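You operate a simulated robot arm through the tools that you are given. There is no shell and no other tool. Be economical: measure what you need, move in short steps, check, and stop when the job is done.

You run a simulated two-armed robot. Do the job below in one go: nothing can be reset, and whatever is moved stays where it is left.

Task
Pick up the cream can with one hand, pass it to the other hand and put it on the bench top by the soap tank. Set down upright: cream can.

Only the result counts: the job must be done as asked and must still hold three seconds after the hand-in. Knocking over, shifting, dropping, spilling or breaking anything else fails it.

Robot
Two 7-joint arms with two-finger grippers on one trunk, on a base that drives. Base frame: it is fixed to the floor where the robot stands at the start and does not move with it; the origin is under the middle of the robot, x ahead of it, y to its left, z up; the surface under the hand at the start is at about z = 0.9. Lengths are in m, angles in degrees, forces in N, time in s.
The left shoulder is at the start at [0.033, 0.165, 1.181], the right one opposite. With the tool pointing down near the work surface each hand reaches from about 0.28 to 0.72 m from the robot's upright axis, wherever it stands, measured 20 degrees to its own side. Places, roughly: bench top by the soap tank [-1.3, 2.2, 0.9]. Payload 2.45 kg a hand.
Tool frame (each hand has its own): the origin (TCP) lies between the finger pads and is the grasp point; the fingertips stand 0.026 m ahead of it; z points along the fingers, y is the line along which they close. Largest opening 0.096 m; the body of the gripper starts 0.069 m behind the TCP.
Orientation is that of the tool frame in the base frame, as a unit quaternion [x, y, z, w]. With the fingers straight down and closing along the base's y, the tool's x points along the base's -x, its y along +y and its z along -z.

Tools
- The arms move only by the tool send_rows. It takes "left_commands", "right_commands" or both (then of equal length, played together; a hand with none holds still); each is a list of rows, each a list of 7 numbers: the shift along the tool's x, y, z in m, then the turn, a rotation vector about the tool's x, y, z in degrees, then the finger opening in m, from 0 to 0.096. In form: [[tx, ty, tz, ax, ay, az, jaw], ...]. A call has 1 to 8 rows; each row is the pose to reach, as a shift and turn from the pose commanded when the call began, along the tool's axes at that moment. Rows are played at 5 a second. More than 0.05 m and 8.6 degrees between two rows, or a gripper value outside its range, and nothing of the call is played. A pose out of reach is approached as far as the arm can. The call stops where the force on the tool passes 40 N (or 10 N more than at its start, if that is more) or the arm is blocked; 0.2 s more then pass. Each finger halts on what it meets, pressing with about 43 N; the grip force reading is that of the motor and also rises with nothing between the fingers. The clock runs only during rows and for 0.2 s after the last one: add rows that repeat a pose to give the fingers time. It gives the time, the measured TCP pose, the force on the tool (base axes), the opening and the grip force at its end, in the units of the frame above (readings bear some noise), with the torque about the TCP (base axes, N m) and any sound that the robot's microphone picked up.
- Cameras (640 x 400 px; columns grow to the right, rows downward): "scene" is now at [0.0771, 0.0317, 1.6659]; the picture's right is [0.55, -0.84, 0.00], its down [-0.62, -0.40, -0.68] and it looks along [0.57, 0.37, -0.74] (base axes); focal length 264 px, centre (320, 200). "left" rides on the left gripper at [0.082, -0.003, -0.098] in its tool frame; the picture's right is [0.04, 1.00, 0.00], its down [-0.73, 0.03, -0.68] and it looks along [-0.68, 0.03, 0.73] (tool axes); focal length 256 px, centre (320, 200). "right" rides on the right gripper at [0.082, 0.003, -0.098] in its tool frame; the picture's right is [-0.04, 1.00, 0.00], its down [-0.73, -0.03, -0.68] and it looks along [-0.68, -0.03, 0.73] (tool axes); focal length 256 px, centre (320, 200). There is no depth. A picture from a camera that has moved, and an enlarged one, comes with that camera's place and axes in the base frame and with its lens. The place of the scene camera against the robot may be out by one fixed shift of up to 0.025 m in any direction.
- grab_frame(camera): a new picture of that camera. No time passes.
- move_column(by): slides the trunk up (or, below 0, down) by that many m; the arms and the scene camera ride with it, the base frame stays. It gives what a move gives, with no picture.
- roll_base(legs): drives the robot by 1 to 6 legs, each [ahead, left, turn to the left] in m, m and degrees, along the robot's own axes; the way and the turn of a leg run together, so that a leg with both is an arc; at most 1.5 m and 180 degrees a leg. The arms and the cameras ride along, it lands a little off, and it stops where it bumps. It gives what a move gives.
- head_to(pan, tilt): turns the head with the scene camera to pan (to the left, within 120 degrees either way) and tilt (down, from -29 to 69), counted from straight ahead of the robot. It gives what a move gives.
- zoom(camera, box): a new picture of the part [left, top, right, bottom] of that camera's present view, enlarged. No time passes.
- finish_job(): hands the job in; it is judged then, once.

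Work in short steps. Places have to be worked out from the pictures, the camera data and where the tool is seen: move nearer, look again, correct. Check each grasp and each placing, and mend what went wrong. You have 120 turns and 88 pictures in all, those below and enlarged ones among them. Open the grippers and draw the arms clear of the work before you hand the job in, unless the task says otherwise; then end with one line.

The tools are called after "Request:" by a JSON object that holds its "method" and its "body". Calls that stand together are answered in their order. send_rows: Moves the arms, as the interface text tells. Its arguments: {"type":"object","properties":{"left_commands":{"type":"array","items":{"type":"array","items":{"type":"number"}}},"right_commands":{"type":"array","items":{"type":"array","items":{"type":"number"}}}},"required":[]} The other tools are called the same way: move_column (by) slides the trunk up or down; roll_base (legs) drives the base; head_to (pan, tilt) turns the head that bears the scene camera; grab_frame (camera) takes a picture; zoom (camera, box) takes an enlarged picture of a part of a camera's view; finish_job () hands the job in.

At the start:

```text
t: 0.0
left_eef_pos: [0.37, 0.4661, 1.1766]
left_orientation: [0.0, 1.0, -0.002, 0.0]
left_force: [-0.7, -0.3, 0.1]
left_moment: [0.02, 0.01, 0.02]
left_opening: 0.096
left_gripper_force: 0.1
right_eef_pos: [0.4505, 0.0447, 1.2358]
right_orientation: [-0.001, 1.0, -0.001, -0.001]
right_force: [-1.0, 0.7, 0.9]
right_moment: [0.01, 0.04, 0.02]
right_opening: 0.0963
right_gripper_force: 0.1
trunk travel left (down, up): [-0.35, 0.217]
robot x, y, heading: [0.0027, 0.0011, -0.1]
head pan, tilt: [33.1, 47.2]
```

scene: 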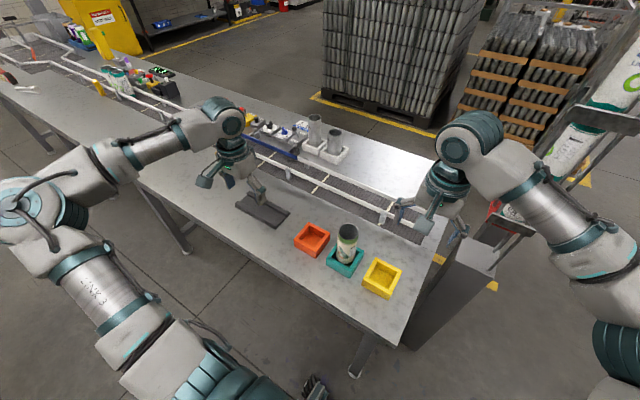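
right: 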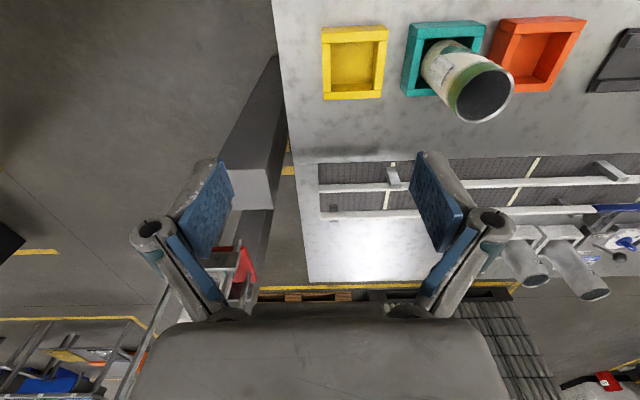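
left: 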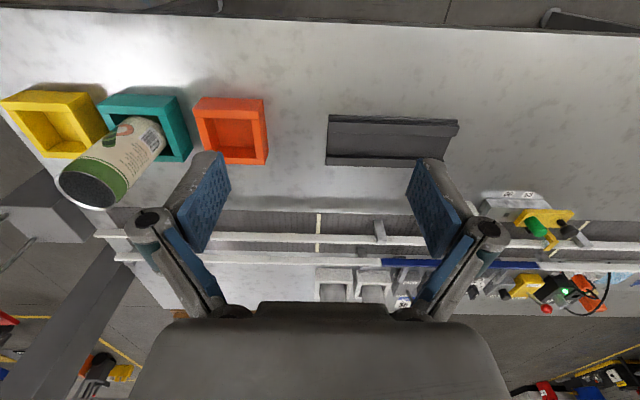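

The can with the cream label stands in the teal tray; I'll look closer, before planning.

Request:
{"method": "zoom", "body": {"camera": "scene", "box": [280, 200, 440, 300]}}

Request:
{"method": "zoom", "body": {"camera": "scene", "box": [0, 0, 320, 200]}}

Request:
{"method": "zoom", "body": {"camera": "right", "box": [300, 0, 620, 200]}}

```text
4.00 times, centred on (360, 250) of scene
camera zoom: at [0.0771, 0.0317, 1.6659], right [0.55, -0.84, 0.0], down [-0.62, -0.4, -0.68], along [0.57, 0.37, -0.74], focal length 1056 px, centre (160, 0)
```

zoom: 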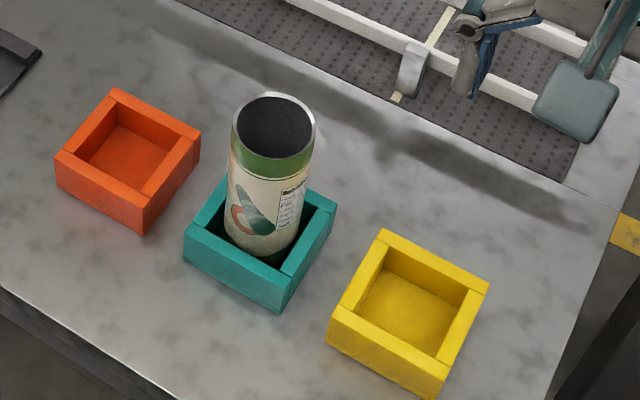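

```text
2.00 times, centred on (160, 100) of scene
camera zoom: at [0.0771, 0.0317, 1.6659], right [0.55, -0.84, 0.0], down [-0.62, -0.4, -0.68], along [0.57, 0.37, -0.74], focal length 528 px, centre (640, 400)
```

zoom: 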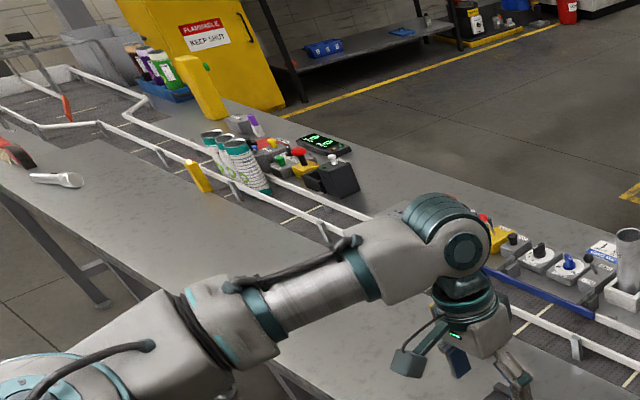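

```text
2.00 times, centred on (460, 100) of right
camera zoom: at [0.3696, 0.0463, 1.335], right [0.04, 1.0, 0.0], down [0.73, -0.03, 0.68], along [0.68, -0.03, -0.73], focal length 512 px, centre (40, 400)
```

zoom: 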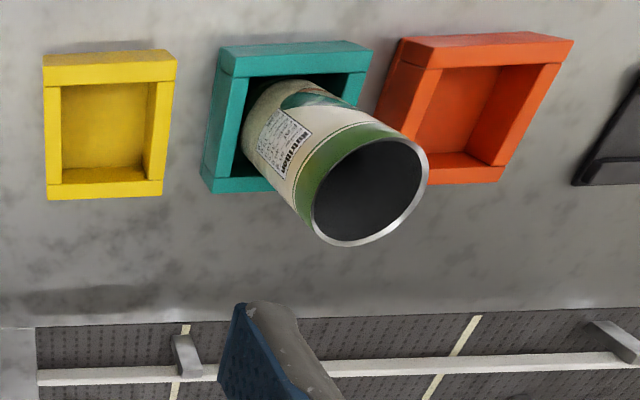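

The can's rim is at about (0.482, 0.218, 1.057), diameter ~0.06, standing in the teal tray. Next I'll look at the destination, to the back left.

Request:
{"method": "head_to", "body": {"pan": 110, "tilt": 20}}

Request:
{"method": "grab_frame", "body": {"camera": "scene"}}

Request:
{"method": "head_to", "body": {"pan": 75, "tilt": 30}}

Request:
{"method": "grab_frame", "body": {"camera": "scene"}}

```text
t: 1.5
left_eef_pos: [0.366, 0.4632, 1.1776]
left_orientation: [0.0, 1.0, 0.001, 0.0]
left_force: [-0.7, 0.3, -0.9]
left_moment: [-0.03, 0.0, -0.01]
left_opening: 0.0962
left_gripper_force: 0.0
right_eef_pos: [0.4482, 0.0428, 1.2378]
right_orientation: [0.001, 1.0, 0.0, 0.001]
right_force: [0.4, 0.1, -0.4]
right_moment: [0.0, -0.01, 0.02]
right_opening: 0.0957
right_gripper_force: 0.1
trunk travel left (down, up): [-0.35, 0.217]
robot x, y, heading: [-0.0017, -0.0025, 0.3]
head pan, tilt: [110.0, 20.0]
```

```text
81 pictures are left
camera scene: at [-0.0214, 0.0759, 1.7079], right [0.94, 0.34, 0.0], down [0.11, -0.32, -0.94], along [-0.32, 0.88, -0.34], focal length 264 px, centre (320, 200)
```

scene: 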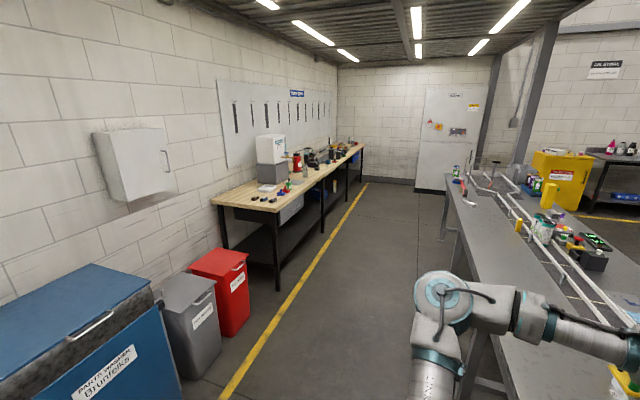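

```text
t: 2.5
left_eef_pos: [0.3663, 0.4617, 1.1781]
left_orientation: [0.0, 1.0, 0.001, 0.002]
left_force: [-0.2, 0.5, 0.0]
left_moment: [0.03, -0.01, -0.04]
left_opening: 0.0962
left_gripper_force: 0.1
right_eef_pos: [0.4481, 0.0422, 1.2383]
right_orientation: [0.0, 1.0, 0.001, 0.001]
right_force: [0.5, -0.9, -0.5]
right_moment: [-0.02, 0.0, 0.03]
right_opening: 0.0958
right_gripper_force: 0.0
trunk travel left (down, up): [-0.35, 0.217]
robot x, y, heading: [0.0018, 0.0026, 0.3]
head pan, tilt: [75.0, 30.0]
```

```text
80 pictures are left
camera scene: at [0.0337, 0.0758, 1.6917], right [0.97, -0.26, 0.0], down [-0.13, -0.49, -0.86], along [0.22, 0.84, -0.5], focal length 264 px, centre (320, 200)
```

scene: 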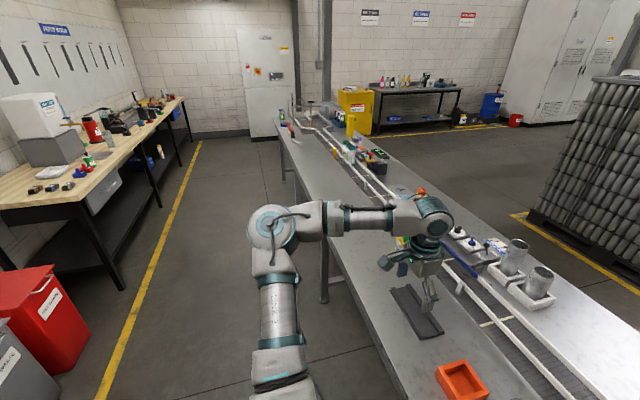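

The wooden bench by the left wall is the target, with a white tank on a grey box. I'll zoom on it.

Request:
{"method": "head_to", "body": {"pan": 120, "tilt": 22}}

Request:
{"method": "zoom", "body": {"camera": "scene", "box": [250, 80, 450, 205]}}

```text
t: 3.6
left_eef_pos: [0.366, 0.4621, 1.178]
left_orientation: [0.0, 1.0, 0.001, 0.001]
left_force: [-0.1, -1.0, -0.6]
left_moment: [-0.03, 0.0, -0.02]
left_opening: 0.0956
left_gripper_force: 0.1
right_eef_pos: [0.4481, 0.0403, 1.2382]
right_orientation: [0.001, 1.0, 0.0, 0.001]
right_force: [-0.3, 0.3, 0.9]
right_moment: [-0.03, 0.01, 0.01]
right_opening: 0.0958
right_gripper_force: 0.1
trunk travel left (down, up): [-0.35, 0.217]
robot x, y, heading: [0.003, 0.0004, 0.1]
head pan, tilt: [120.0, 22.0]
```

```text
3.20 times, centred on (350, 142) of scene
camera zoom: at [-0.0359, 0.0688, 1.7047], right [0.87, 0.5, 0.0], down [0.18, -0.33, -0.93], along [-0.46, 0.8, -0.38], focal length 845 px, centre (224, 384)
```

zoom: 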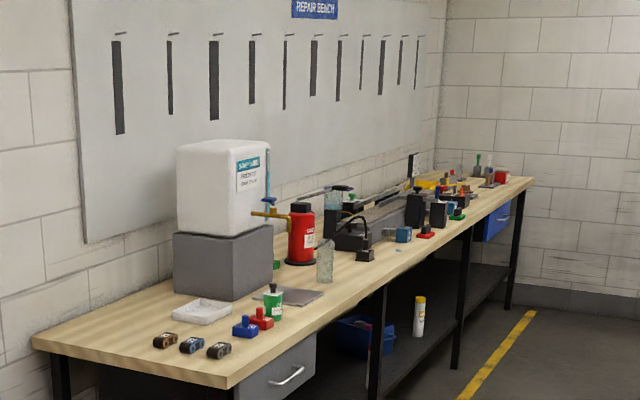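

The soap tank is the white tank with the tap on the wooden bench. Plan: the right hand grips the can low from the side (azimuth 45°, 30° below horizontal), the left takes its top and sets it down. First I turn the right hand by yaw 45°.

Request:
{"method": "send_rows", "body": {"right_commands": [[0.01, 0, 0, 0, 0, -7.5, 0.096], [0.02, 0, 0, 0, 0, -15, 0.096], [0.03, 0, 0, 0, 0, -22.5, 0.096], [0.04, 0, 0, 0, 0, -30, 0.096], [0.05, 0, 0, 0, 0, -37.5, 0.096], [0.06, 0, 0, 0, 0, -45, 0.096]]}}

Request:
{"method": "send_rows", "body": {"right_commands": [[0, 0, 0, 0, -8.57, 0, 0.096], [0, 0, 0, 0, -17.14, 0, 0.096], [0, 0, 0, 0, -25.71, 0, 0.096], [0, 0, 0, 0, -34.28, 0, 0.096], [0, 0, 0, 0, -42.85, 0, 0.096], [0, 0, 0, 0, -51.42, 0, 0.096], [0, 0, 0, 0, -60, 0, 0.096], [0, 0, 0, 0, -60, 0, 0.096]]}}

Request:
{"method": "head_to", "body": {"pan": 25, "tilt": 50}}

Request:
{"method": "grab_frame", "body": {"camera": "scene"}}

```text
t: 5.0
left_eef_pos: [0.367, 0.463, 1.1785]
left_orientation: [0.0, 1.0, 0.0, 0.0]
left_force: [0.3, -0.8, 0.4]
left_moment: [0.01, 0.05, -0.01]
left_opening: 0.096
left_gripper_force: 0.1
right_eef_pos: [0.387, 0.0413, 1.2371]
right_orientation: [-0.384, 0.923, 0.0, 0.001]
right_force: [1.9, 0.0, 0.3]
right_moment: [0.0, -0.01, 0.02]
right_opening: 0.0962
right_gripper_force: 0.1
trunk travel left (down, up): [-0.35, 0.217]
robot x, y, heading: [0.0019, 0.001, 0.2]
head pan, tilt: [120.0, 22.0]
```

```text
t: 6.8
left_eef_pos: [0.3667, 0.4617, 1.1775]
left_orientation: [0.0, 1.0, 0.0, 0.001]
left_force: [-0.1, 0.7, -0.3]
left_moment: [-0.07, -0.01, -0.01]
left_opening: 0.096
left_gripper_force: 0.1
right_eef_pos: [0.3861, 0.0418, 1.2392]
right_orientation: [-0.331, 0.799, 0.192, 0.464]
right_force: [-1.1, -0.7, 0.0]
right_moment: [0.0, -0.03, -0.02]
right_opening: 0.0959
right_gripper_force: 0.0
trunk travel left (down, up): [-0.35, 0.217]
robot x, y, heading: [0.0028, 0.0043, 0.2]
head pan, tilt: [120.0, 22.0]
```

```text
t: 8.5
left_eef_pos: [0.3665, 0.4625, 1.1774]
left_orientation: [-0.001, 1.0, 0.001, 0.0]
left_force: [-0.3, 0.6, 0.6]
left_moment: [0.02, -0.02, 0.0]
left_opening: 0.0961
left_gripper_force: 0.0
right_eef_pos: [0.3881, 0.0413, 1.2381]
right_orientation: [-0.331, 0.799, 0.192, 0.463]
right_force: [0.1, 0.3, 0.2]
right_moment: [0.0, 0.0, 0.01]
right_opening: 0.0961
right_gripper_force: 0.1
trunk travel left (down, up): [-0.35, 0.217]
robot x, y, heading: [0.002, -0.0003, -0.0]
head pan, tilt: [25.0, 50.0]
```

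```text
78 pictures are left
camera scene: at [0.0796, 0.0196, 1.6622], right [0.42, -0.91, 0.0], down [-0.7, -0.33, -0.64], along [0.58, 0.27, -0.77], focal length 264 px, centre (320, 200)
```

scene: 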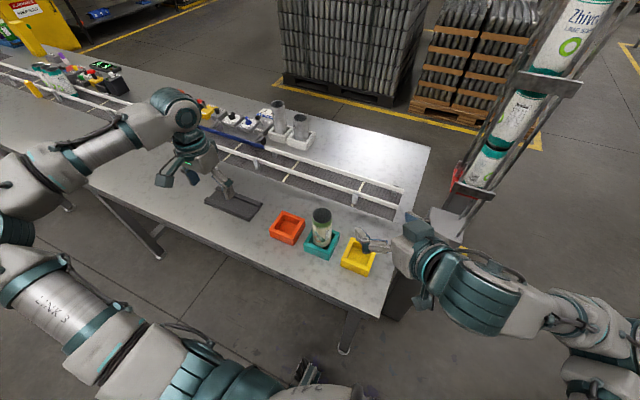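

The right hand is now pointing diagonally left and down. I move it to the pre-grasp at about (0.397, 0.132, 1.055).

Request:
{"method": "send_rows", "body": {"right_commands": [[0.0246, 0.0113, 0.0305, 0, 0, 0, 0.096], [0.0493, 0.0226, 0.0611, 0, 0, 0, 0.096], [0.0739, 0.034, 0.0916, 0, 0, 0, 0.096], [0.0986, 0.0453, 0.1222, 0, 0, 0, 0.096], [0.1232, 0.0566, 0.1527, 0, 0, 0, 0.096], [0.1232, 0.0566, 0.1527, 0, 0, 0, 0.096]]}}

Request:
{"method": "grab_frame", "body": {"camera": "right"}}

Request:
{"method": "zoom", "body": {"camera": "scene", "box": [240, 160, 480, 310]}}

```text
t: 9.9
left_eef_pos: [0.3647, 0.4617, 1.1791]
left_orientation: [0.0, 1.0, 0.001, 0.001]
left_force: [-0.7, -0.4, -0.7]
left_moment: [0.03, 0.02, -0.02]
left_opening: 0.096
left_gripper_force: 0.1
right_eef_pos: [0.3973, 0.1302, 1.0558]
right_orientation: [-0.331, 0.8, 0.191, 0.463]
right_force: [-0.6, 0.1, -0.8]
right_moment: [0.04, 0.03, 0.03]
right_opening: 0.0961
right_gripper_force: 0.2
trunk travel left (down, up): [-0.35, 0.217]
robot x, y, heading: [-0.0054, -0.0021, -0.0]
head pan, tilt: [25.0, 50.0]
```

```text
77 pictures are left
camera right: at [0.3075, 0.0427, 1.0347], right [-0.69, 0.72, 0.03], down [-0.14, -0.18, 0.97], along [0.71, 0.67, 0.22], focal length 256 px, centre (320, 200)
```

right: 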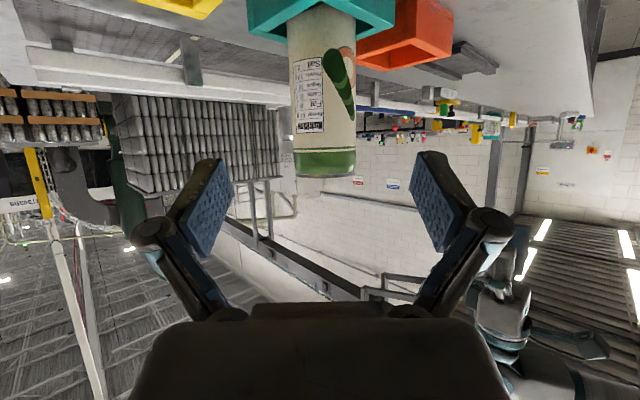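

```text
2.67 times, centred on (360, 235) of scene
camera zoom: at [0.0794, 0.0207, 1.6622], right [0.42, -0.91, 0.0], down [-0.7, -0.33, -0.64], along [0.58, 0.27, -0.77], focal length 704 px, centre (213, 107)
```

zoom: 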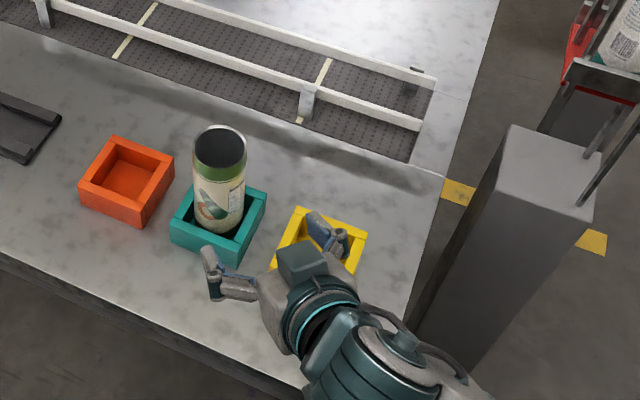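

The can is well centred between the open fingers. I slide in 0.141 m along the tool axis and look.

Request:
{"method": "send_rows", "body": {"right_commands": [[0, 0.001, 0.035, 0, 0, 0, 0.096], [0, 0.002, 0.07, 0, 0, 0, 0.096], [0, 0.002, 0.1, 0, 0, 0, 0.096], [0, 0.002, 0.125, 0, 0, 0, 0.096], [0, 0.002, 0.141, 0, 0, 0, 0.096], [0, 0.002, 0.141, 0, 0, 0, 0.096]]}}

Request:
{"method": "zoom", "body": {"camera": "scene", "box": [240, 160, 480, 310]}}

Request:
{"method": "grab_frame", "body": {"camera": "right"}}

```text
t: 11.3
left_eef_pos: [0.3664, 0.4619, 1.1781]
left_orientation: [0.0, 1.0, 0.001, 0.001]
left_force: [-0.6, -0.8, -0.2]
left_moment: [-0.01, 0.0, 0.02]
left_opening: 0.0961
left_gripper_force: 0.0
right_eef_pos: [0.4816, 0.2198, 0.9855]
right_orientation: [-0.332, 0.8, 0.192, 0.462]
right_force: [-0.1, -0.5, -0.3]
right_moment: [0.0, -0.01, 0.03]
right_opening: 0.0961
right_gripper_force: 0.1
trunk travel left (down, up): [-0.35, 0.217]
robot x, y, heading: [-0.0014, 0.0017, 0.1]
head pan, tilt: [25.0, 50.0]
```

```text
2.67 times, centred on (360, 235) of scene
camera zoom: at [0.0796, 0.0217, 1.6622], right [0.42, -0.91, 0.0], down [-0.7, -0.33, -0.64], along [0.58, 0.27, -0.77], focal length 704 px, centre (213, 107)
```

zoom: 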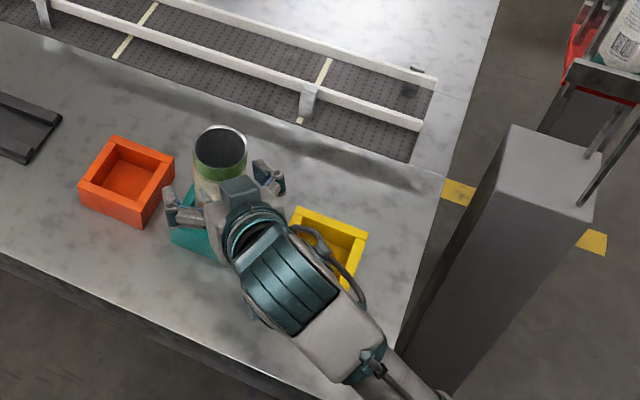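

```text
74 pictures are left
camera right: at [0.3907, 0.1319, 0.9638], right [-0.69, 0.72, 0.03], down [-0.14, -0.18, 0.97], along [0.71, 0.67, 0.22], focal length 256 px, centre (320, 200)
```

right: 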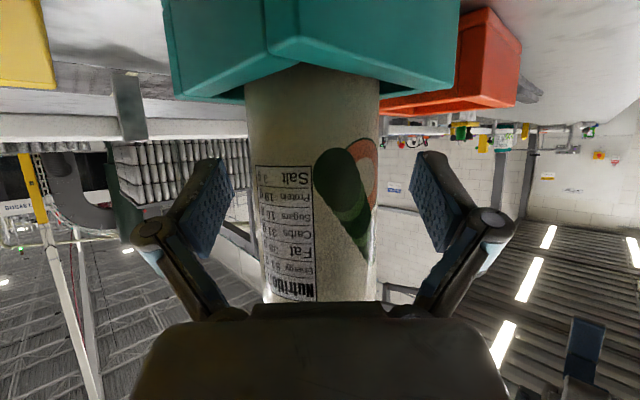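

The can sits between the fingers, which are clear of the tray. Closing.

Request:
{"method": "send_rows", "body": {"right_commands": [[0, 0, 0, 0, 0, 0, 0.07], [0, 0, 0, 0, 0, 0, 0.05], [0, 0, 0, 0, 0, 0, 0.04], [0, 0, 0, 0, 0, 0, 0.04], [0, 0, 0, 0, 0, 0, 0.04]]}}

```text
t: 12.5
left_eef_pos: [0.3669, 0.4615, 1.1788]
left_orientation: [0.0, 1.0, 0.0, 0.001]
left_force: [-0.8, 0.1, -0.3]
left_moment: [0.02, -0.02, 0.0]
left_opening: 0.096
left_gripper_force: 0.0
right_eef_pos: [0.4812, 0.2199, 0.9858]
right_orientation: [-0.331, 0.8, 0.191, 0.462]
right_force: [0.0, 0.9, 1.8]
right_moment: [-0.05, -0.08, -0.03]
right_opening: 0.0537
right_gripper_force: 42.5
trunk travel left (down, up): [-0.35, 0.217]
robot x, y, heading: [-0.0003, 0.0007, -0.1]
head pan, tilt: [25.0, 50.0]
```

Gripped at 0.054 m. Lifting straight up 0.15 m.

Request:
{"method": "send_rows", "body": {"right_commands": [[-0.026, 0, -0.015, 0, 0, 0, 0.04], [-0.052, 0, -0.03, 0, 0, 0, 0.04], [-0.078, 0, -0.045, 0, 0, 0, 0.04], [-0.104, 0, -0.06, 0, 0, 0, 0.04], [-0.13, 0, -0.075, 0, 0, 0, 0.04], [-0.13, 0, -0.075, 0, 0, 0, 0.04]]}}

Request:
{"method": "grab_frame", "body": {"camera": "scene"}}

```text
t: 13.9
left_eef_pos: [0.3668, 0.4625, 1.1766]
left_orientation: [-0.001, 1.0, 0.001, 0.001]
left_force: [0.2, 0.4, 0.1]
left_moment: [0.02, 0.0, 0.03]
left_opening: 0.0961
left_gripper_force: 0.1
right_eef_pos: [0.4819, 0.2199, 1.1363]
right_orientation: [-0.332, 0.799, 0.192, 0.463]
right_force: [-0.7, -0.1, 0.1]
right_moment: [0.0, 0.02, 0.02]
right_opening: 0.0539
right_gripper_force: 43.1
trunk travel left (down, up): [-0.35, 0.217]
robot x, y, heading: [-0.0012, 0.002, 0.2]
head pan, tilt: [25.0, 50.0]
```

```text
73 pictures are left
camera scene: at [0.08, 0.0222, 1.6621], right [0.42, -0.91, 0.0], down [-0.7, -0.33, -0.64], along [0.58, 0.27, -0.77], focal length 264 px, centre (320, 200)
```

scene: 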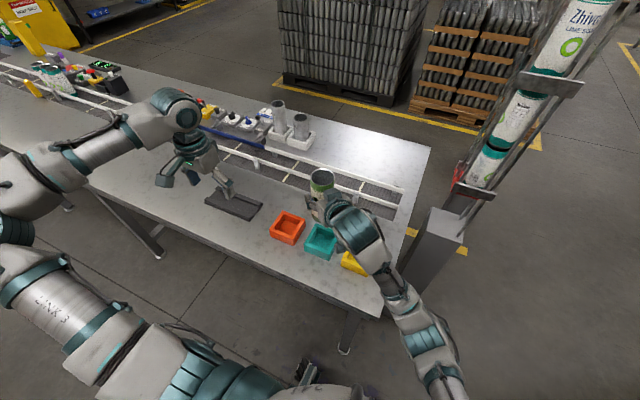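

Lifted cleanly. Now I turn the right hand to azimuth 90° (pointing left) at about (0.45, 0.17, 1.14), and begin raising and yawing the left hand.

Request:
{"method": "send_rows", "body": {"right_commands": [[0.004, -0.002, -0.009, -6.495, 0, -3.75, 0.04], [0.0085, -0.004, -0.017, -12.99, 0, -7.5, 0.04], [0.0128, -0.006, -0.026, -19.485, 0, -11.25, 0.04], [0.017, -0.0085, -0.035, -25.98, 0, -15, 0.04], [0.021, -0.0106, -0.043, -32.475, 0, -18.75, 0.04], [0.0255, -0.0127, -0.052, -38.97, 0, -22.5, 0.04], [0.0255, -0.0127, -0.052, -38.97, 0, -22.5, 0.04]], "left_commands": [[0, 0, -0.028, 0, 0, 7.5, 0.096], [0, 0, -0.056, 0, 0, 15, 0.096], [0, 0, -0.084, 0, 0, 22.5, 0.096], [0, 0, -0.112, 0, 0, 30, 0.096], [0, 0, -0.14, 0, 0, 37.5, 0.096], [0, 0, -0.17, 0, 0, 45, 0.096], [0, 0, -0.17, 0, 0, 45, 0.096]]}}

Request:
{"method": "send_rows", "body": {"left_commands": [[0, 0, 0, 0, 0, 7.5, 0.096], [0, 0, 0, 0, 0, 15, 0.096], [0, 0, 0, 0, 0, 22.5, 0.096], [0, 0, 0, 0, 0, 30, 0.096], [0, 0, 0, 0, 0, 37.5, 0.096], [0, 0, 0, 0, 0, 45, 0.096], [0, 0, 0, 0, 0, 45, 0.096]]}}

Request:
{"method": "grab_frame", "body": {"camera": "scene"}}

Request:
{"method": "grab_frame", "body": {"camera": "left"}}

```text
t: 15.5
left_eef_pos: [0.3668, 0.4613, 1.3514]
left_orientation: [0.383, 0.924, 0.001, 0.0]
left_force: [0.0, -1.0, 1.1]
left_moment: [0.01, -0.01, -0.03]
left_opening: 0.0963
left_gripper_force: 0.0
right_eef_pos: [0.4494, 0.17, 1.1368]
right_orientation: [0.613, -0.611, -0.355, -0.354]
right_force: [0.9, 0.7, -0.9]
right_moment: [0.02, 0.02, -0.02]
right_opening: 0.0539
right_gripper_force: 42.9
trunk travel left (down, up): [-0.35, 0.217]
robot x, y, heading: [0.0006, 0.0011, 0.0]
head pan, tilt: [25.0, 50.0]
```

```text
t: 17.1
left_eef_pos: [0.3665, 0.4615, 1.3493]
left_orientation: [0.708, 0.707, 0.001, -0.001]
left_force: [-0.5, -0.1, -0.3]
left_moment: [-0.01, -0.01, -0.01]
left_opening: 0.0961
left_gripper_force: 0.0
right_eef_pos: [0.4504, 0.1701, 1.1373]
right_orientation: [0.613, -0.612, -0.353, -0.354]
right_force: [-0.4, 0.2, 0.2]
right_moment: [0.01, 0.0, 0.04]
right_opening: 0.0538
right_gripper_force: 43.2
trunk travel left (down, up): [-0.35, 0.217]
robot x, y, heading: [0.0012, 0.0026, -0.0]
head pan, tilt: [25.0, 50.0]
```

```text
72 pictures are left
camera scene: at [0.0803, 0.0209, 1.6621], right [0.42, -0.91, 0.0], down [-0.7, -0.33, -0.64], along [0.58, 0.27, -0.77], focal length 264 px, centre (320, 200)
```

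scene: 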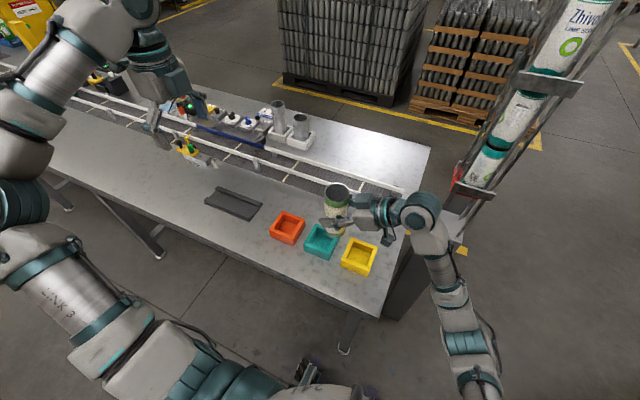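

```text
71 pictures are left
camera left: at [0.3625, 0.5429, 1.4475], right [1.0, 0.04, 0.0], down [0.03, -0.73, 0.68], along [0.03, -0.68, -0.73], focal length 256 px, centre (320, 200)
```

left: 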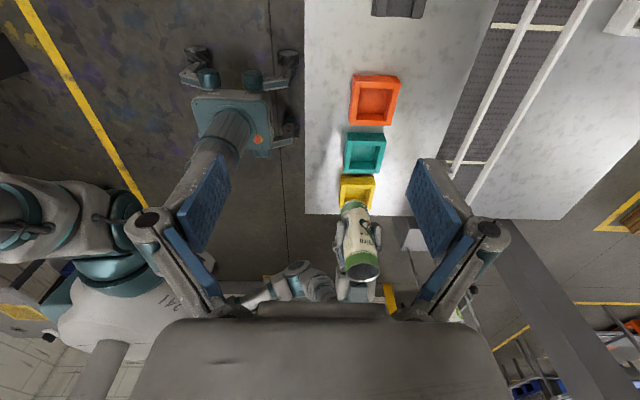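

The can rim measured from the left camera is (0.449, 0.167, 1.209), just as expected, and upright. I move the left hand above it to z≈1.31.

Request:
{"method": "send_rows", "body": {"left_commands": [[-0.0418, 0.0117, 0.0057, 0, 0, 0, 0.096], [-0.0836, 0.0235, 0.0114, 0, 0, 0, 0.096], [-0.1254, 0.0352, 0.0171, 0, 0, 0, 0.096], [-0.1671, 0.0469, 0.0229, 0, 0, 0, 0.096], [-0.2089, 0.0586, 0.0286, 0, 0, 0, 0.096], [-0.2507, 0.0704, 0.0343, 0, 0, 0, 0.096], [-0.2925, 0.082, 0.04, 0, 0, 0, 0.096], [-0.2925, 0.082, 0.04, 0, 0, 0, 0.096]]}}

Request:
{"method": "grab_frame", "body": {"camera": "scene"}}

Request:
{"method": "grab_frame", "body": {"camera": "left"}}

```text
t: 18.9
left_eef_pos: [0.4437, 0.1762, 1.3054]
left_orientation: [0.706, 0.708, 0.001, 0.002]
left_force: [-0.4, 0.1, -1.3]
left_moment: [-0.06, -0.03, 0.0]
left_opening: 0.0961
left_gripper_force: 0.0
left hand out of reach, approached as far as the arm can: row 7, 8
right_eef_pos: [0.4459, 0.1723, 1.1382]
right_orientation: [0.614, -0.611, -0.352, -0.355]
right_force: [0.5, 0.2, -0.2]
right_moment: [-0.02, 0.0, -0.03]
right_opening: 0.0538
right_gripper_force: 43.1
trunk travel left (down, up): [-0.35, 0.217]
robot x, y, heading: [-0.0008, -0.0005, 0.2]
head pan, tilt: [25.0, 50.0]
```

```text
70 pictures are left
camera scene: at [0.0795, 0.0196, 1.6623], right [0.42, -0.91, 0.0], down [-0.7, -0.33, -0.64], along [0.58, 0.27, -0.77], focal length 264 px, centre (320, 200)
```

scene: 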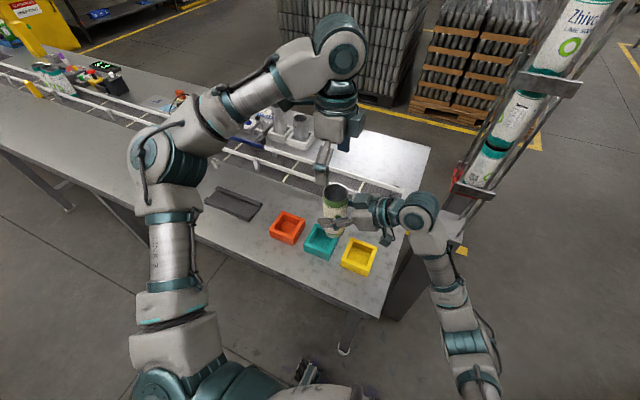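

```text
69 pictures are left
camera left: at [0.4395, 0.2575, 1.404], right [1.0, 0.04, 0.01], down [0.03, -0.73, 0.68], along [0.03, -0.68, -0.73], focal length 256 px, centre (320, 200)
```

left: 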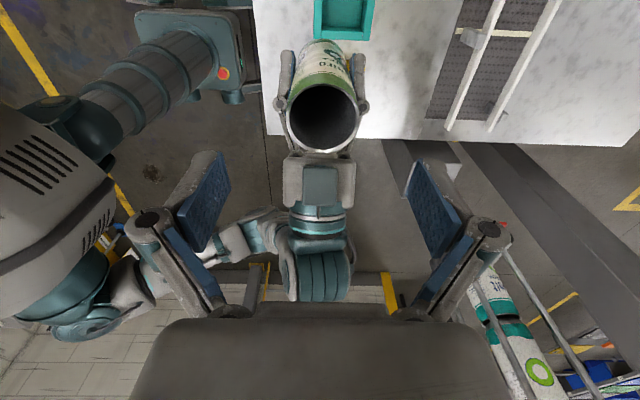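

The left hand is at its reach limit, so I move the right hand with the can 0.06 m to the left and 0.03 m back, and the left hand likewise.

Request:
{"method": "send_rows", "body": {"right_commands": [[-0.0075, 0.0075, 0.013, 0, 0, 0, 0.04], [-0.015, 0.015, 0.026, 0, 0, 0, 0.04], [-0.0225, 0.0225, 0.039, 0, 0, 0, 0.04], [-0.03, 0.03, 0.052, 0, 0, 0, 0.04], [-0.03, 0.03, 0.052, 0, 0, 0, 0.04]], "left_commands": [[0.015, -0.0075, 0, 0, 0, 0, 0.096], [0.03, -0.015, 0, 0, 0, 0, 0.096], [0.045, -0.0225, 0, 0, 0, 0, 0.096], [0.06, -0.03, 0, 0, 0, 0, 0.096], [0.06, -0.03, 0, 0, 0, 0, 0.096]]}}

Request:
{"method": "grab_frame", "body": {"camera": "left"}}

```text
t: 20.1
left_eef_pos: [0.4148, 0.2353, 1.3055]
left_orientation: [0.707, 0.707, 0.001, 0.0]
left_force: [-0.1, -0.9, 0.1]
left_moment: [0.02, -0.01, -0.01]
left_opening: 0.0962
left_gripper_force: 0.0
right_eef_pos: [0.4183, 0.2312, 1.1376]
right_orientation: [0.612, -0.612, -0.354, -0.354]
right_force: [1.0, 0.1, 0.2]
right_moment: [0.0, 0.0, -0.01]
right_opening: 0.0538
right_gripper_force: 43.2
trunk travel left (down, up): [-0.35, 0.217]
robot x, y, heading: [0.0033, 0.0005, 0.2]
head pan, tilt: [25.0, 50.0]
```

```text
68 pictures are left
camera left: at [0.4114, 0.3151, 1.4043], right [1.0, 0.04, 0.0], down [0.03, -0.73, 0.68], along [0.03, -0.68, -0.73], focal length 256 px, centre (320, 200)
```

left: 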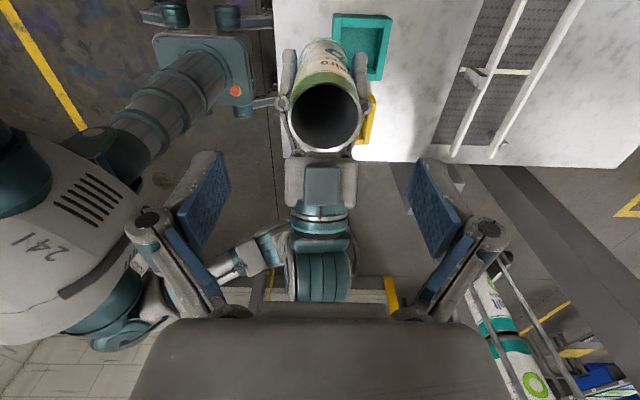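

The rim lies at (0.419, 0.226); the left hand needs +0.004 x, −0.009 y and then descends to z≈1.19.

Request:
{"method": "send_rows", "body": {"left_commands": [[-0.009, 0.004, 0.0, 0, 0, 0, 0.096], [-0.009, 0.004, 0.03, 0, 0, 0, 0.096], [-0.009, 0.004, 0.06, 0, 0, 0, 0.096], [-0.009, 0.004, 0.085, 0, 0, 0, 0.096], [-0.009, 0.004, 0.1, 0, 0, 0, 0.096], [-0.009, 0.004, 0.112, 0, 0, 0, 0.096], [-0.009, 0.004, 0.112, 0, 0, 0, 0.096]]}}

Request:
{"method": "grab_frame", "body": {"camera": "left"}}

Request:
{"method": "zoom", "body": {"camera": "scene", "box": [220, 120, 460, 270]}}

```text
t: 21.7
left_eef_pos: [0.4213, 0.2259, 1.1929]
left_orientation: [0.707, 0.707, 0.001, 0.001]
left_force: [0.7, 0.8, 0.4]
left_moment: [0.0, -0.02, 0.02]
left_opening: 0.0959
left_gripper_force: 0.0
right_eef_pos: [0.4193, 0.2303, 1.1381]
right_orientation: [0.612, -0.612, -0.353, -0.354]
right_force: [0.3, -0.3, 0.3]
right_moment: [0.02, 0.04, 0.0]
right_opening: 0.0539
right_gripper_force: 42.7
trunk travel left (down, up): [-0.35, 0.217]
robot x, y, heading: [-0.0017, 0.0017, 0.1]
head pan, tilt: [25.0, 50.0]
```

```text
67 pictures are left
camera left: at [0.4166, 0.3058, 1.2921], right [1.0, 0.04, 0.0], down [0.03, -0.73, 0.68], along [0.03, -0.68, -0.73], focal length 256 px, centre (320, 200)
```

left: 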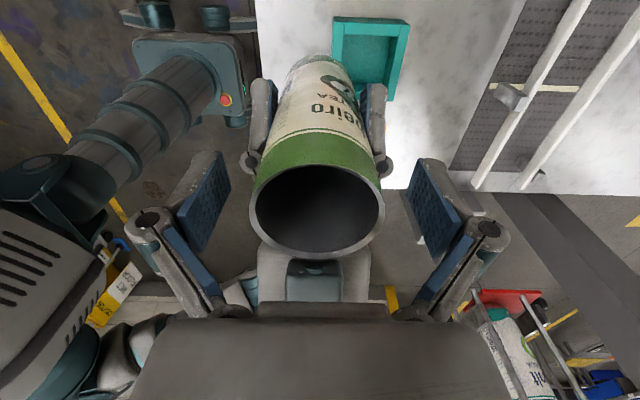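

```text
2.67 times, centred on (340, 195) of scene
camera zoom: at [0.0809, 0.0199, 1.6621], right [0.42, -0.91, 0.0], down [-0.7, -0.33, -0.64], along [0.58, 0.27, -0.77], focal length 704 px, centre (267, 213)
```

zoom: 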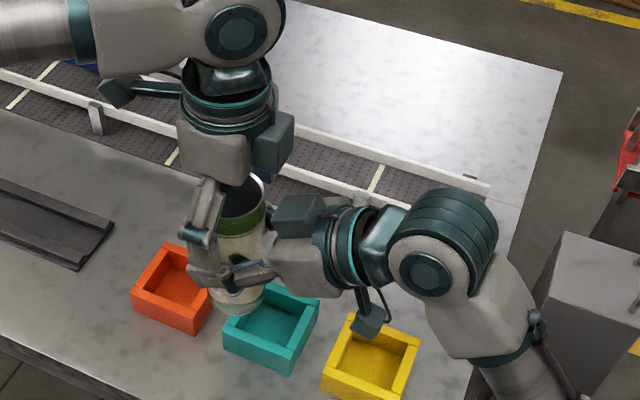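

The rim is centred between the left fingers. Closing the left hand.

Request:
{"method": "send_rows", "body": {"left_commands": [[0, 0, 0, 0, 0, 0, 0.07], [0, 0, 0, 0, 0, 0, 0.055], [0, 0, 0, 0, 0, 0, 0.04], [0, 0, 0, 0, 0, 0, 0.04], [0, 0, 0, 0, 0, 0, 0.04]]}}

Request:
{"method": "grab_frame", "body": {"camera": "left"}}

```text
t: 22.9
left_eef_pos: [0.4206, 0.2243, 1.1935]
left_orientation: [0.707, 0.707, 0.0, 0.0]
left_force: [-11.2, -0.2, 6.0]
left_moment: [0.01, 0.38, 0.01]
left_opening: 0.0553
left_gripper_force: 43.1
right_eef_pos: [0.4194, 0.2304, 1.1385]
right_orientation: [-0.612, 0.613, 0.353, 0.354]
right_force: [11.3, 0.8, -6.5]
right_moment: [0.03, 0.21, 0.03]
right_opening: 0.0539
right_gripper_force: 42.9
trunk travel left (down, up): [-0.35, 0.217]
robot x, y, heading: [0.0014, -0.0018, -0.5]
head pan, tilt: [25.0, 50.0]
```

```text
65 pictures are left
camera left: at [0.4165, 0.3057, 1.2925], right [1.0, 0.04, 0.0], down [0.03, -0.73, 0.68], along [0.03, -0.68, -0.73], focal length 256 px, centre (320, 200)
```

left: 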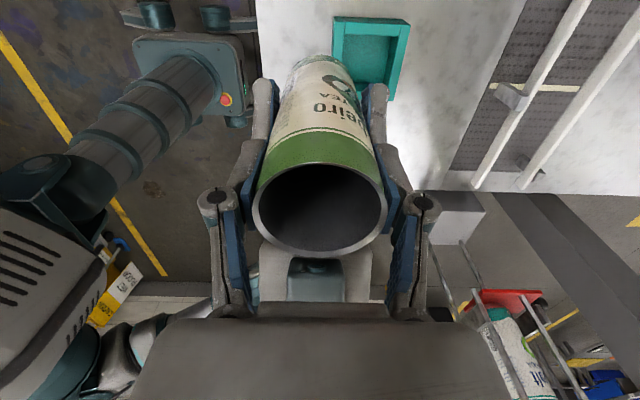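

Left hand holds the can (0.055 m). Now the right hand opens.

Request:
{"method": "send_rows", "body": {"right_commands": [[0, 0, 0, 0, 0, 0, 0.065], [0, 0, 0, 0, 0, 0, 0.08], [0, 0, 0, 0, 0, 0, 0.09], [0, 0, 0, 0, 0, 0, 0.09]]}}

Request:
{"method": "send_rows", "body": {"right_commands": [[0.0125, 0, -0.0217, 0, 0, 0, 0.09], [0.025, 0, -0.0433, 0, 0, 0, 0.09], [0.045, 0, -0.078, 0, 0, 0, 0.09], [0.065, 0, -0.1126, 0, 0, 0, 0.09], [0.085, 0, -0.147, 0, 0, 0, 0.09]]}}

Request:
{"method": "grab_frame", "body": {"camera": "scene"}}

```text
t: 23.9
left_eef_pos: [0.4213, 0.2253, 1.1922]
left_orientation: [0.707, 0.707, 0.001, 0.0]
left_force: [0.1, -0.6, 0.6]
left_moment: [0.0, 0.01, 0.0]
left_opening: 0.0553
left_gripper_force: 43.1
right_eef_pos: [0.4187, 0.2314, 1.1379]
right_orientation: [0.612, -0.612, -0.353, -0.354]
right_force: [-0.4, 1.1, 0.0]
right_moment: [0.01, -0.04, 0.04]
right_opening: 0.09
right_gripper_force: 0.0
trunk travel left (down, up): [-0.35, 0.217]
robot x, y, heading: [-0.0001, 0.0001, 0.0]
head pan, tilt: [25.0, 50.0]
```

```text
t: 25.1
left_eef_pos: [0.4209, 0.2237, 1.1936]
left_orientation: [0.707, 0.707, 0.001, 0.0]
left_force: [0.5, -0.3, 0.2]
left_moment: [0.02, -0.02, 0.0]
left_opening: 0.0552
left_gripper_force: 43.1
right_eef_pos: [0.4207, 0.0586, 1.136]
right_orientation: [0.614, -0.61, -0.354, -0.354]
right_force: [0.6, -0.2, 0.1]
right_moment: [0.01, -0.01, -0.02]
right_opening: 0.0903
right_gripper_force: 0.0
trunk travel left (down, up): [-0.35, 0.217]
robot x, y, heading: [0.0021, 0.0003, 0.1]
head pan, tilt: [25.0, 50.0]
```

```text
64 pictures are left
camera scene: at [0.0805, 0.015, 1.6623], right [0.42, -0.91, 0.0], down [-0.7, -0.32, -0.64], along [0.58, 0.27, -0.77], focal length 264 px, centre (320, 200)
```

scene: 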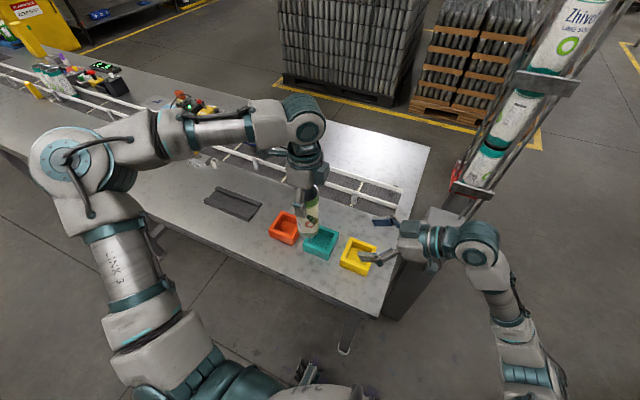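

Handover done. Now I tuck both arms in and raise the trunk so that everything clears the benches while driving.

Request:
{"method": "send_rows", "body": {"right_commands": [[0.005, 0.01, -0.04, 0, 0, 0, 0.09], [0.01, 0.02, -0.08, 0, 0, 0, 0.09], [0.014, 0.03, -0.12, 0, 0, 0, 0.09], [0.018, 0.04, -0.16, 0, 0, 0, 0.09], [0.0234, 0.05, -0.2, 0, 0, 0, 0.09], [0.0234, 0.05, -0.22, 0, 0, 0, 0.09]], "left_commands": [[0, 0, -0.04, 0, 0, 0, 0.04], [0.005, 0, -0.08, 0, 0, 0, 0.04], [0.02, -0.02, -0.1, 0, 0, 0, 0.04], [0.04, -0.04, -0.1, 0, 0, 0, 0.04], [0.06, -0.06, -0.1, 0, 0, 0, 0.04], [0.07, -0.07, -0.1, 0, 0, 0, 0.04]]}}

Request:
{"method": "move_column", "body": {"by": 0.15}}

Request:
{"method": "head_to", "body": {"pan": 70, "tilt": 45}}

Request:
{"method": "grab_frame", "body": {"camera": "scene"}}

```text
t: 26.5
left_eef_pos: [0.3487, 0.2959, 1.292]
left_orientation: [0.707, 0.708, 0.001, -0.001]
left_force: [1.2, -0.5, 0.1]
left_moment: [0.0, 0.03, 0.02]
left_opening: 0.0553
left_gripper_force: 43.2
right_eef_pos: [0.3707, -0.144, 1.2269]
right_orientation: [-0.612, 0.613, 0.353, 0.355]
right_force: [0.0, 0.0, 0.0]
right_moment: [0.01, -0.01, -0.02]
right_opening: 0.0901
right_gripper_force: 0.1
trunk travel left (down, up): [-0.35, 0.217]
robot x, y, heading: [0.0004, 0.0025, -0.4]
head pan, tilt: [25.0, 50.0]
```

```text
t: 28.3
left_eef_pos: [0.3511, 0.2929, 1.4441]
left_orientation: [0.707, 0.708, 0.001, -0.001]
left_force: [-0.3, -0.5, 0.5]
left_moment: [0.04, 0.01, 0.01]
left_opening: 0.0552
left_gripper_force: 42.6
right_eef_pos: [0.3691, -0.1436, 1.3774]
right_orientation: [0.612, -0.612, -0.353, -0.354]
right_force: [-0.5, -0.3, 0.3]
right_moment: [0.01, 0.04, 0.02]
right_opening: 0.0903
right_gripper_force: 0.0
trunk travel left (down, up): [-0.5, 0.067]
robot x, y, heading: [0.0004, 0.0019, -0.0]
head pan, tilt: [25.0, 50.0]
```

```text
t: 29.4
left_eef_pos: [0.3503, 0.2942, 1.4434]
left_orientation: [0.707, 0.708, 0.001, 0.0]
left_force: [0.5, 0.6, -0.5]
left_moment: [0.01, 0.02, -0.02]
left_opening: 0.0554
left_gripper_force: 43.5
right_eef_pos: [0.3717, -0.1437, 1.3771]
right_orientation: [-0.612, 0.613, 0.353, 0.355]
right_force: [-0.5, -0.6, 0.1]
right_moment: [-0.04, -0.02, 0.02]
right_opening: 0.0899
right_gripper_force: 0.1
trunk travel left (down, up): [-0.5, 0.067]
robot x, y, heading: [-0.0012, 0.0033, -0.0]
head pan, tilt: [70.0, 45.0]
```

```text
63 pictures are left
camera scene: at [0.0133, 0.06, 1.8191], right [0.94, -0.34, 0.0], down [-0.24, -0.66, -0.71], along [0.24, 0.66, -0.71], focal length 264 px, centre (320, 200)
```

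scene: 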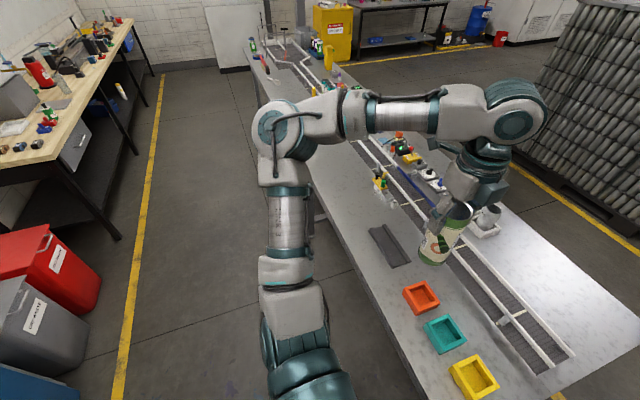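

The way is clear. I back off 0.35 m and strafe left along the aisle.

Request:
{"method": "roll_base", "body": {"legs": [[-0.35, 0, 0], [0, 1.1, 0], [0, 1.0, 0]]}}

Request:
{"method": "head_to", "body": {"pan": 120, "tilt": 35}}

Request:
{"method": "grab_frame", "body": {"camera": "scene"}}

```text
t: 41.8
left_eef_pos: [0.0244, 2.4125, 1.4453]
left_orientation: [0.71, 0.704, 0.004, -0.002]
left_force: [-0.7, -1.0, -0.5]
left_moment: [-0.01, 0.04, -0.01]
left_opening: 0.0551
left_gripper_force: 43.4
right_eef_pos: [0.0402, 1.976, 1.3772]
right_orientation: [-0.608, 0.613, 0.354, 0.358]
right_force: [0.2, 0.8, 0.5]
right_moment: [-0.03, 0.01, 0.01]
right_opening: 0.09
right_gripper_force: 0.1
trunk travel left (down, up): [-0.5, 0.067]
robot x, y, heading: [-0.3262, 2.1307, -0.3]
head pan, tilt: [70.0, 45.0]
```

```text
t: 43.0
left_eef_pos: [0.0212, 2.4177, 1.4461]
left_orientation: [0.71, 0.704, 0.002, -0.001]
left_force: [0.2, 0.0, -0.2]
left_moment: [0.01, 0.0, -0.02]
left_opening: 0.0554
left_gripper_force: 43.0
right_eef_pos: [0.0381, 1.9812, 1.3777]
right_orientation: [-0.609, 0.614, 0.351, 0.357]
right_force: [-0.3, -0.2, 0.4]
right_moment: [0.01, 0.02, 0.02]
right_opening: 0.09
right_gripper_force: 0.0
trunk travel left (down, up): [-0.5, 0.067]
robot x, y, heading: [-0.3274, 2.1328, -0.3]
head pan, tilt: [120.0, 35.0]
```

```text
62 pictures are left
camera scene: at [-0.387, 2.1855, 1.8344], right [0.87, 0.49, 0.0], down [0.28, -0.5, -0.82], along [-0.4, 0.72, -0.57], focal length 264 px, centre (320, 200)
```

scene: 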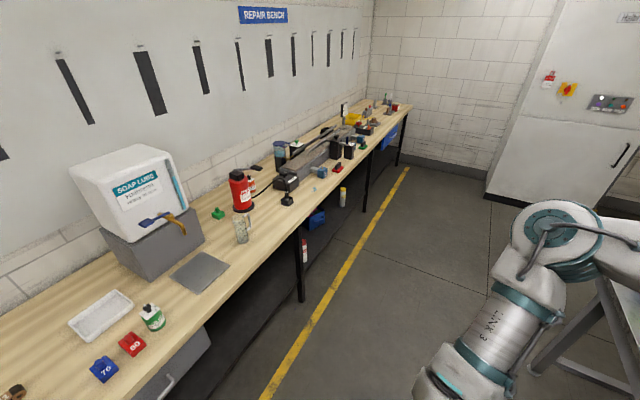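

The tank reads "SOAP LUBE". I turn the robot around by 180° in the aisle and look at the bench.

Request:
{"method": "roll_base", "body": {"legs": [[0, 0, 90], [0, 0, 90]]}}

Request:
{"method": "head_to", "body": {"pan": 0, "tilt": 48}}

Request:
{"method": "grab_frame", "body": {"camera": "scene"}}

```text
t: 51.2
left_eef_pos: [-0.6634, 1.8232, 1.4442]
left_orientation: [0.723, -0.691, 0.0, 0.003]
left_force: [0.0, 0.4, -0.3]
left_moment: [0.0, 0.02, -0.01]
left_opening: 0.0549
left_gripper_force: 42.4
right_eef_pos: [-0.7041, 2.2586, 1.3792]
right_orientation: [0.598, 0.625, -0.348, 0.36]
right_force: [1.1, 0.1, 0.5]
right_moment: [0.0, 0.0, 0.03]
right_opening: 0.0899
right_gripper_force: 0.0
trunk travel left (down, up): [-0.5, 0.067]
robot x, y, heading: [-0.3302, 2.1307, -177.8]
head pan, tilt: [120.0, 35.0]
```

```text
t: 53.2
left_eef_pos: [-0.6612, 1.8233, 1.4453]
left_orientation: [0.723, -0.691, 0.0, 0.003]
left_force: [-0.3, 0.7, 0.0]
left_moment: [0.0, 0.01, -0.03]
left_opening: 0.0553
left_gripper_force: 43.1
right_eef_pos: [-0.7005, 2.259, 1.3793]
right_orientation: [0.598, 0.625, -0.349, 0.36]
right_force: [-0.7, -0.2, 0.1]
right_moment: [-0.02, 0.01, 0.02]
right_opening: 0.09
right_gripper_force: 0.0
trunk travel left (down, up): [-0.5, 0.067]
robot x, y, heading: [-0.3316, 2.1338, -177.6]
head pan, tilt: [0.0, 48.0]
```

```text
61 pictures are left
camera scene: at [-0.3955, 2.1118, 1.8148], right [-0.04, 1.0, 0.0], down [0.74, 0.03, -0.67], along [-0.67, -0.03, -0.74], focal length 264 px, centre (320, 200)
```

scene: 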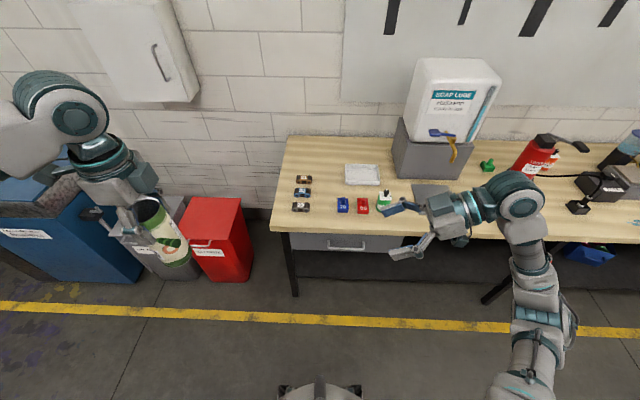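

I zoom on the bench items to find a clear spot.

Request:
{"method": "zoom", "body": {"camera": "scene", "box": [260, 120, 480, 258]}}

```text
2.90 times, centred on (370, 189) of scene
camera zoom: at [-0.3955, 2.1118, 1.8148], right [-0.04, 1.0, 0.0], down [0.74, 0.03, -0.67], along [-0.67, -0.03, -0.74], focal length 765 px, centre (175, 232)
```

zoom: 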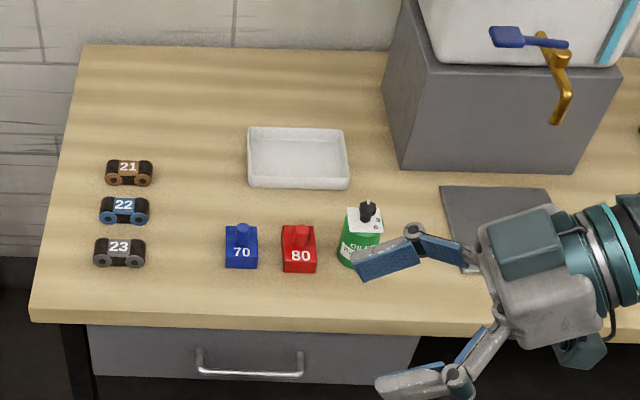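

Best clear spot by the tank: between the white tray, the green bottle and the tank's grey box, about (-1.28, 2.42). I square up and drive to about (-0.64, 2.60).

Request:
{"method": "roll_base", "body": {"legs": [[0, 0, -2.4], [0, -0.47, 0], [0.3, 0, 0]]}}

Request:
{"method": "head_to", "body": {"pan": 10, "tilt": 60}}

Request:
{"method": "grab_frame", "body": {"camera": "scene"}}

Request:
{"method": "grab_frame", "body": {"camera": "left"}}

```text
t: 58.0
left_eef_pos: [-0.9754, 2.3123, 1.4449]
left_orientation: [-0.703, 0.711, 0.003, -0.002]
left_force: [-0.3, 0.3, -0.3]
left_moment: [0.01, -0.02, 0.01]
left_opening: 0.0553
left_gripper_force: 43.4
right_eef_pos: [-0.99, 2.7497, 1.3801]
right_orientation: [0.616, 0.609, -0.359, 0.348]
right_force: [0.0, -0.1, 1.1]
right_moment: [0.0, -0.01, -0.03]
right_opening: 0.0902
right_gripper_force: 0.0
trunk travel left (down, up): [-0.5, 0.067]
robot x, y, heading: [-0.6309, 2.6006, 179.0]
head pan, tilt: [0.0, 48.0]
```

```text
t: 58.8
left_eef_pos: [-0.9765, 2.3163, 1.4463]
left_orientation: [-0.702, 0.712, 0.001, -0.003]
left_force: [0.6, 0.0, 0.4]
left_moment: [-0.02, 0.0, -0.01]
left_opening: 0.055
left_gripper_force: 43.1
right_eef_pos: [-0.9902, 2.7541, 1.3799]
right_orientation: [0.615, 0.609, -0.359, 0.349]
right_force: [-1.1, 0.6, -0.8]
right_moment: [-0.02, -0.01, 0.03]
right_opening: 0.09
right_gripper_force: 0.0
trunk travel left (down, up): [-0.5, 0.067]
robot x, y, heading: [-0.6282, 2.6037, 179.0]
head pan, tilt: [10.0, 60.0]
```

```text
59 pictures are left
camera scene: at [-0.6815, 2.5773, 1.7996], right [-0.16, 0.99, 0.0], down [0.86, 0.14, -0.5], along [-0.49, -0.08, -0.87], focal length 264 px, centre (320, 200)
```

scene: 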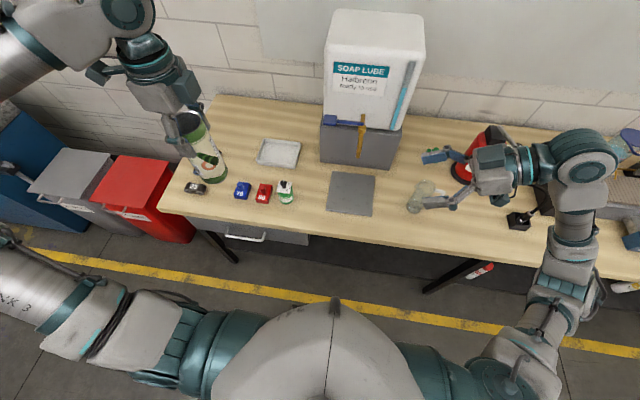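

```text
58 pictures are left
camera left: at [-0.9739, 2.2346, 1.546], right [-1.0, -0.03, 0.01], down [-0.01, 0.74, 0.68], along [-0.02, 0.68, -0.74], focal length 256 px, centre (320, 200)
```

left: 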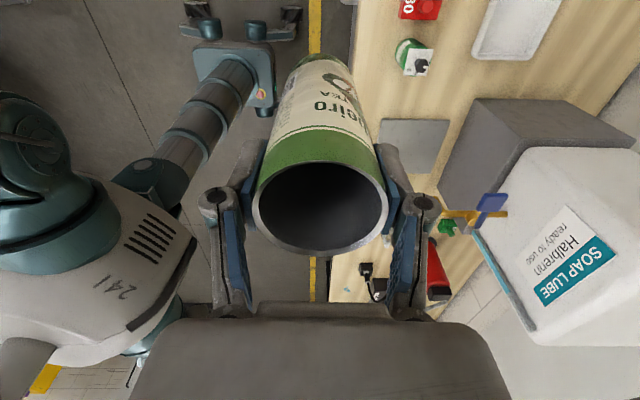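

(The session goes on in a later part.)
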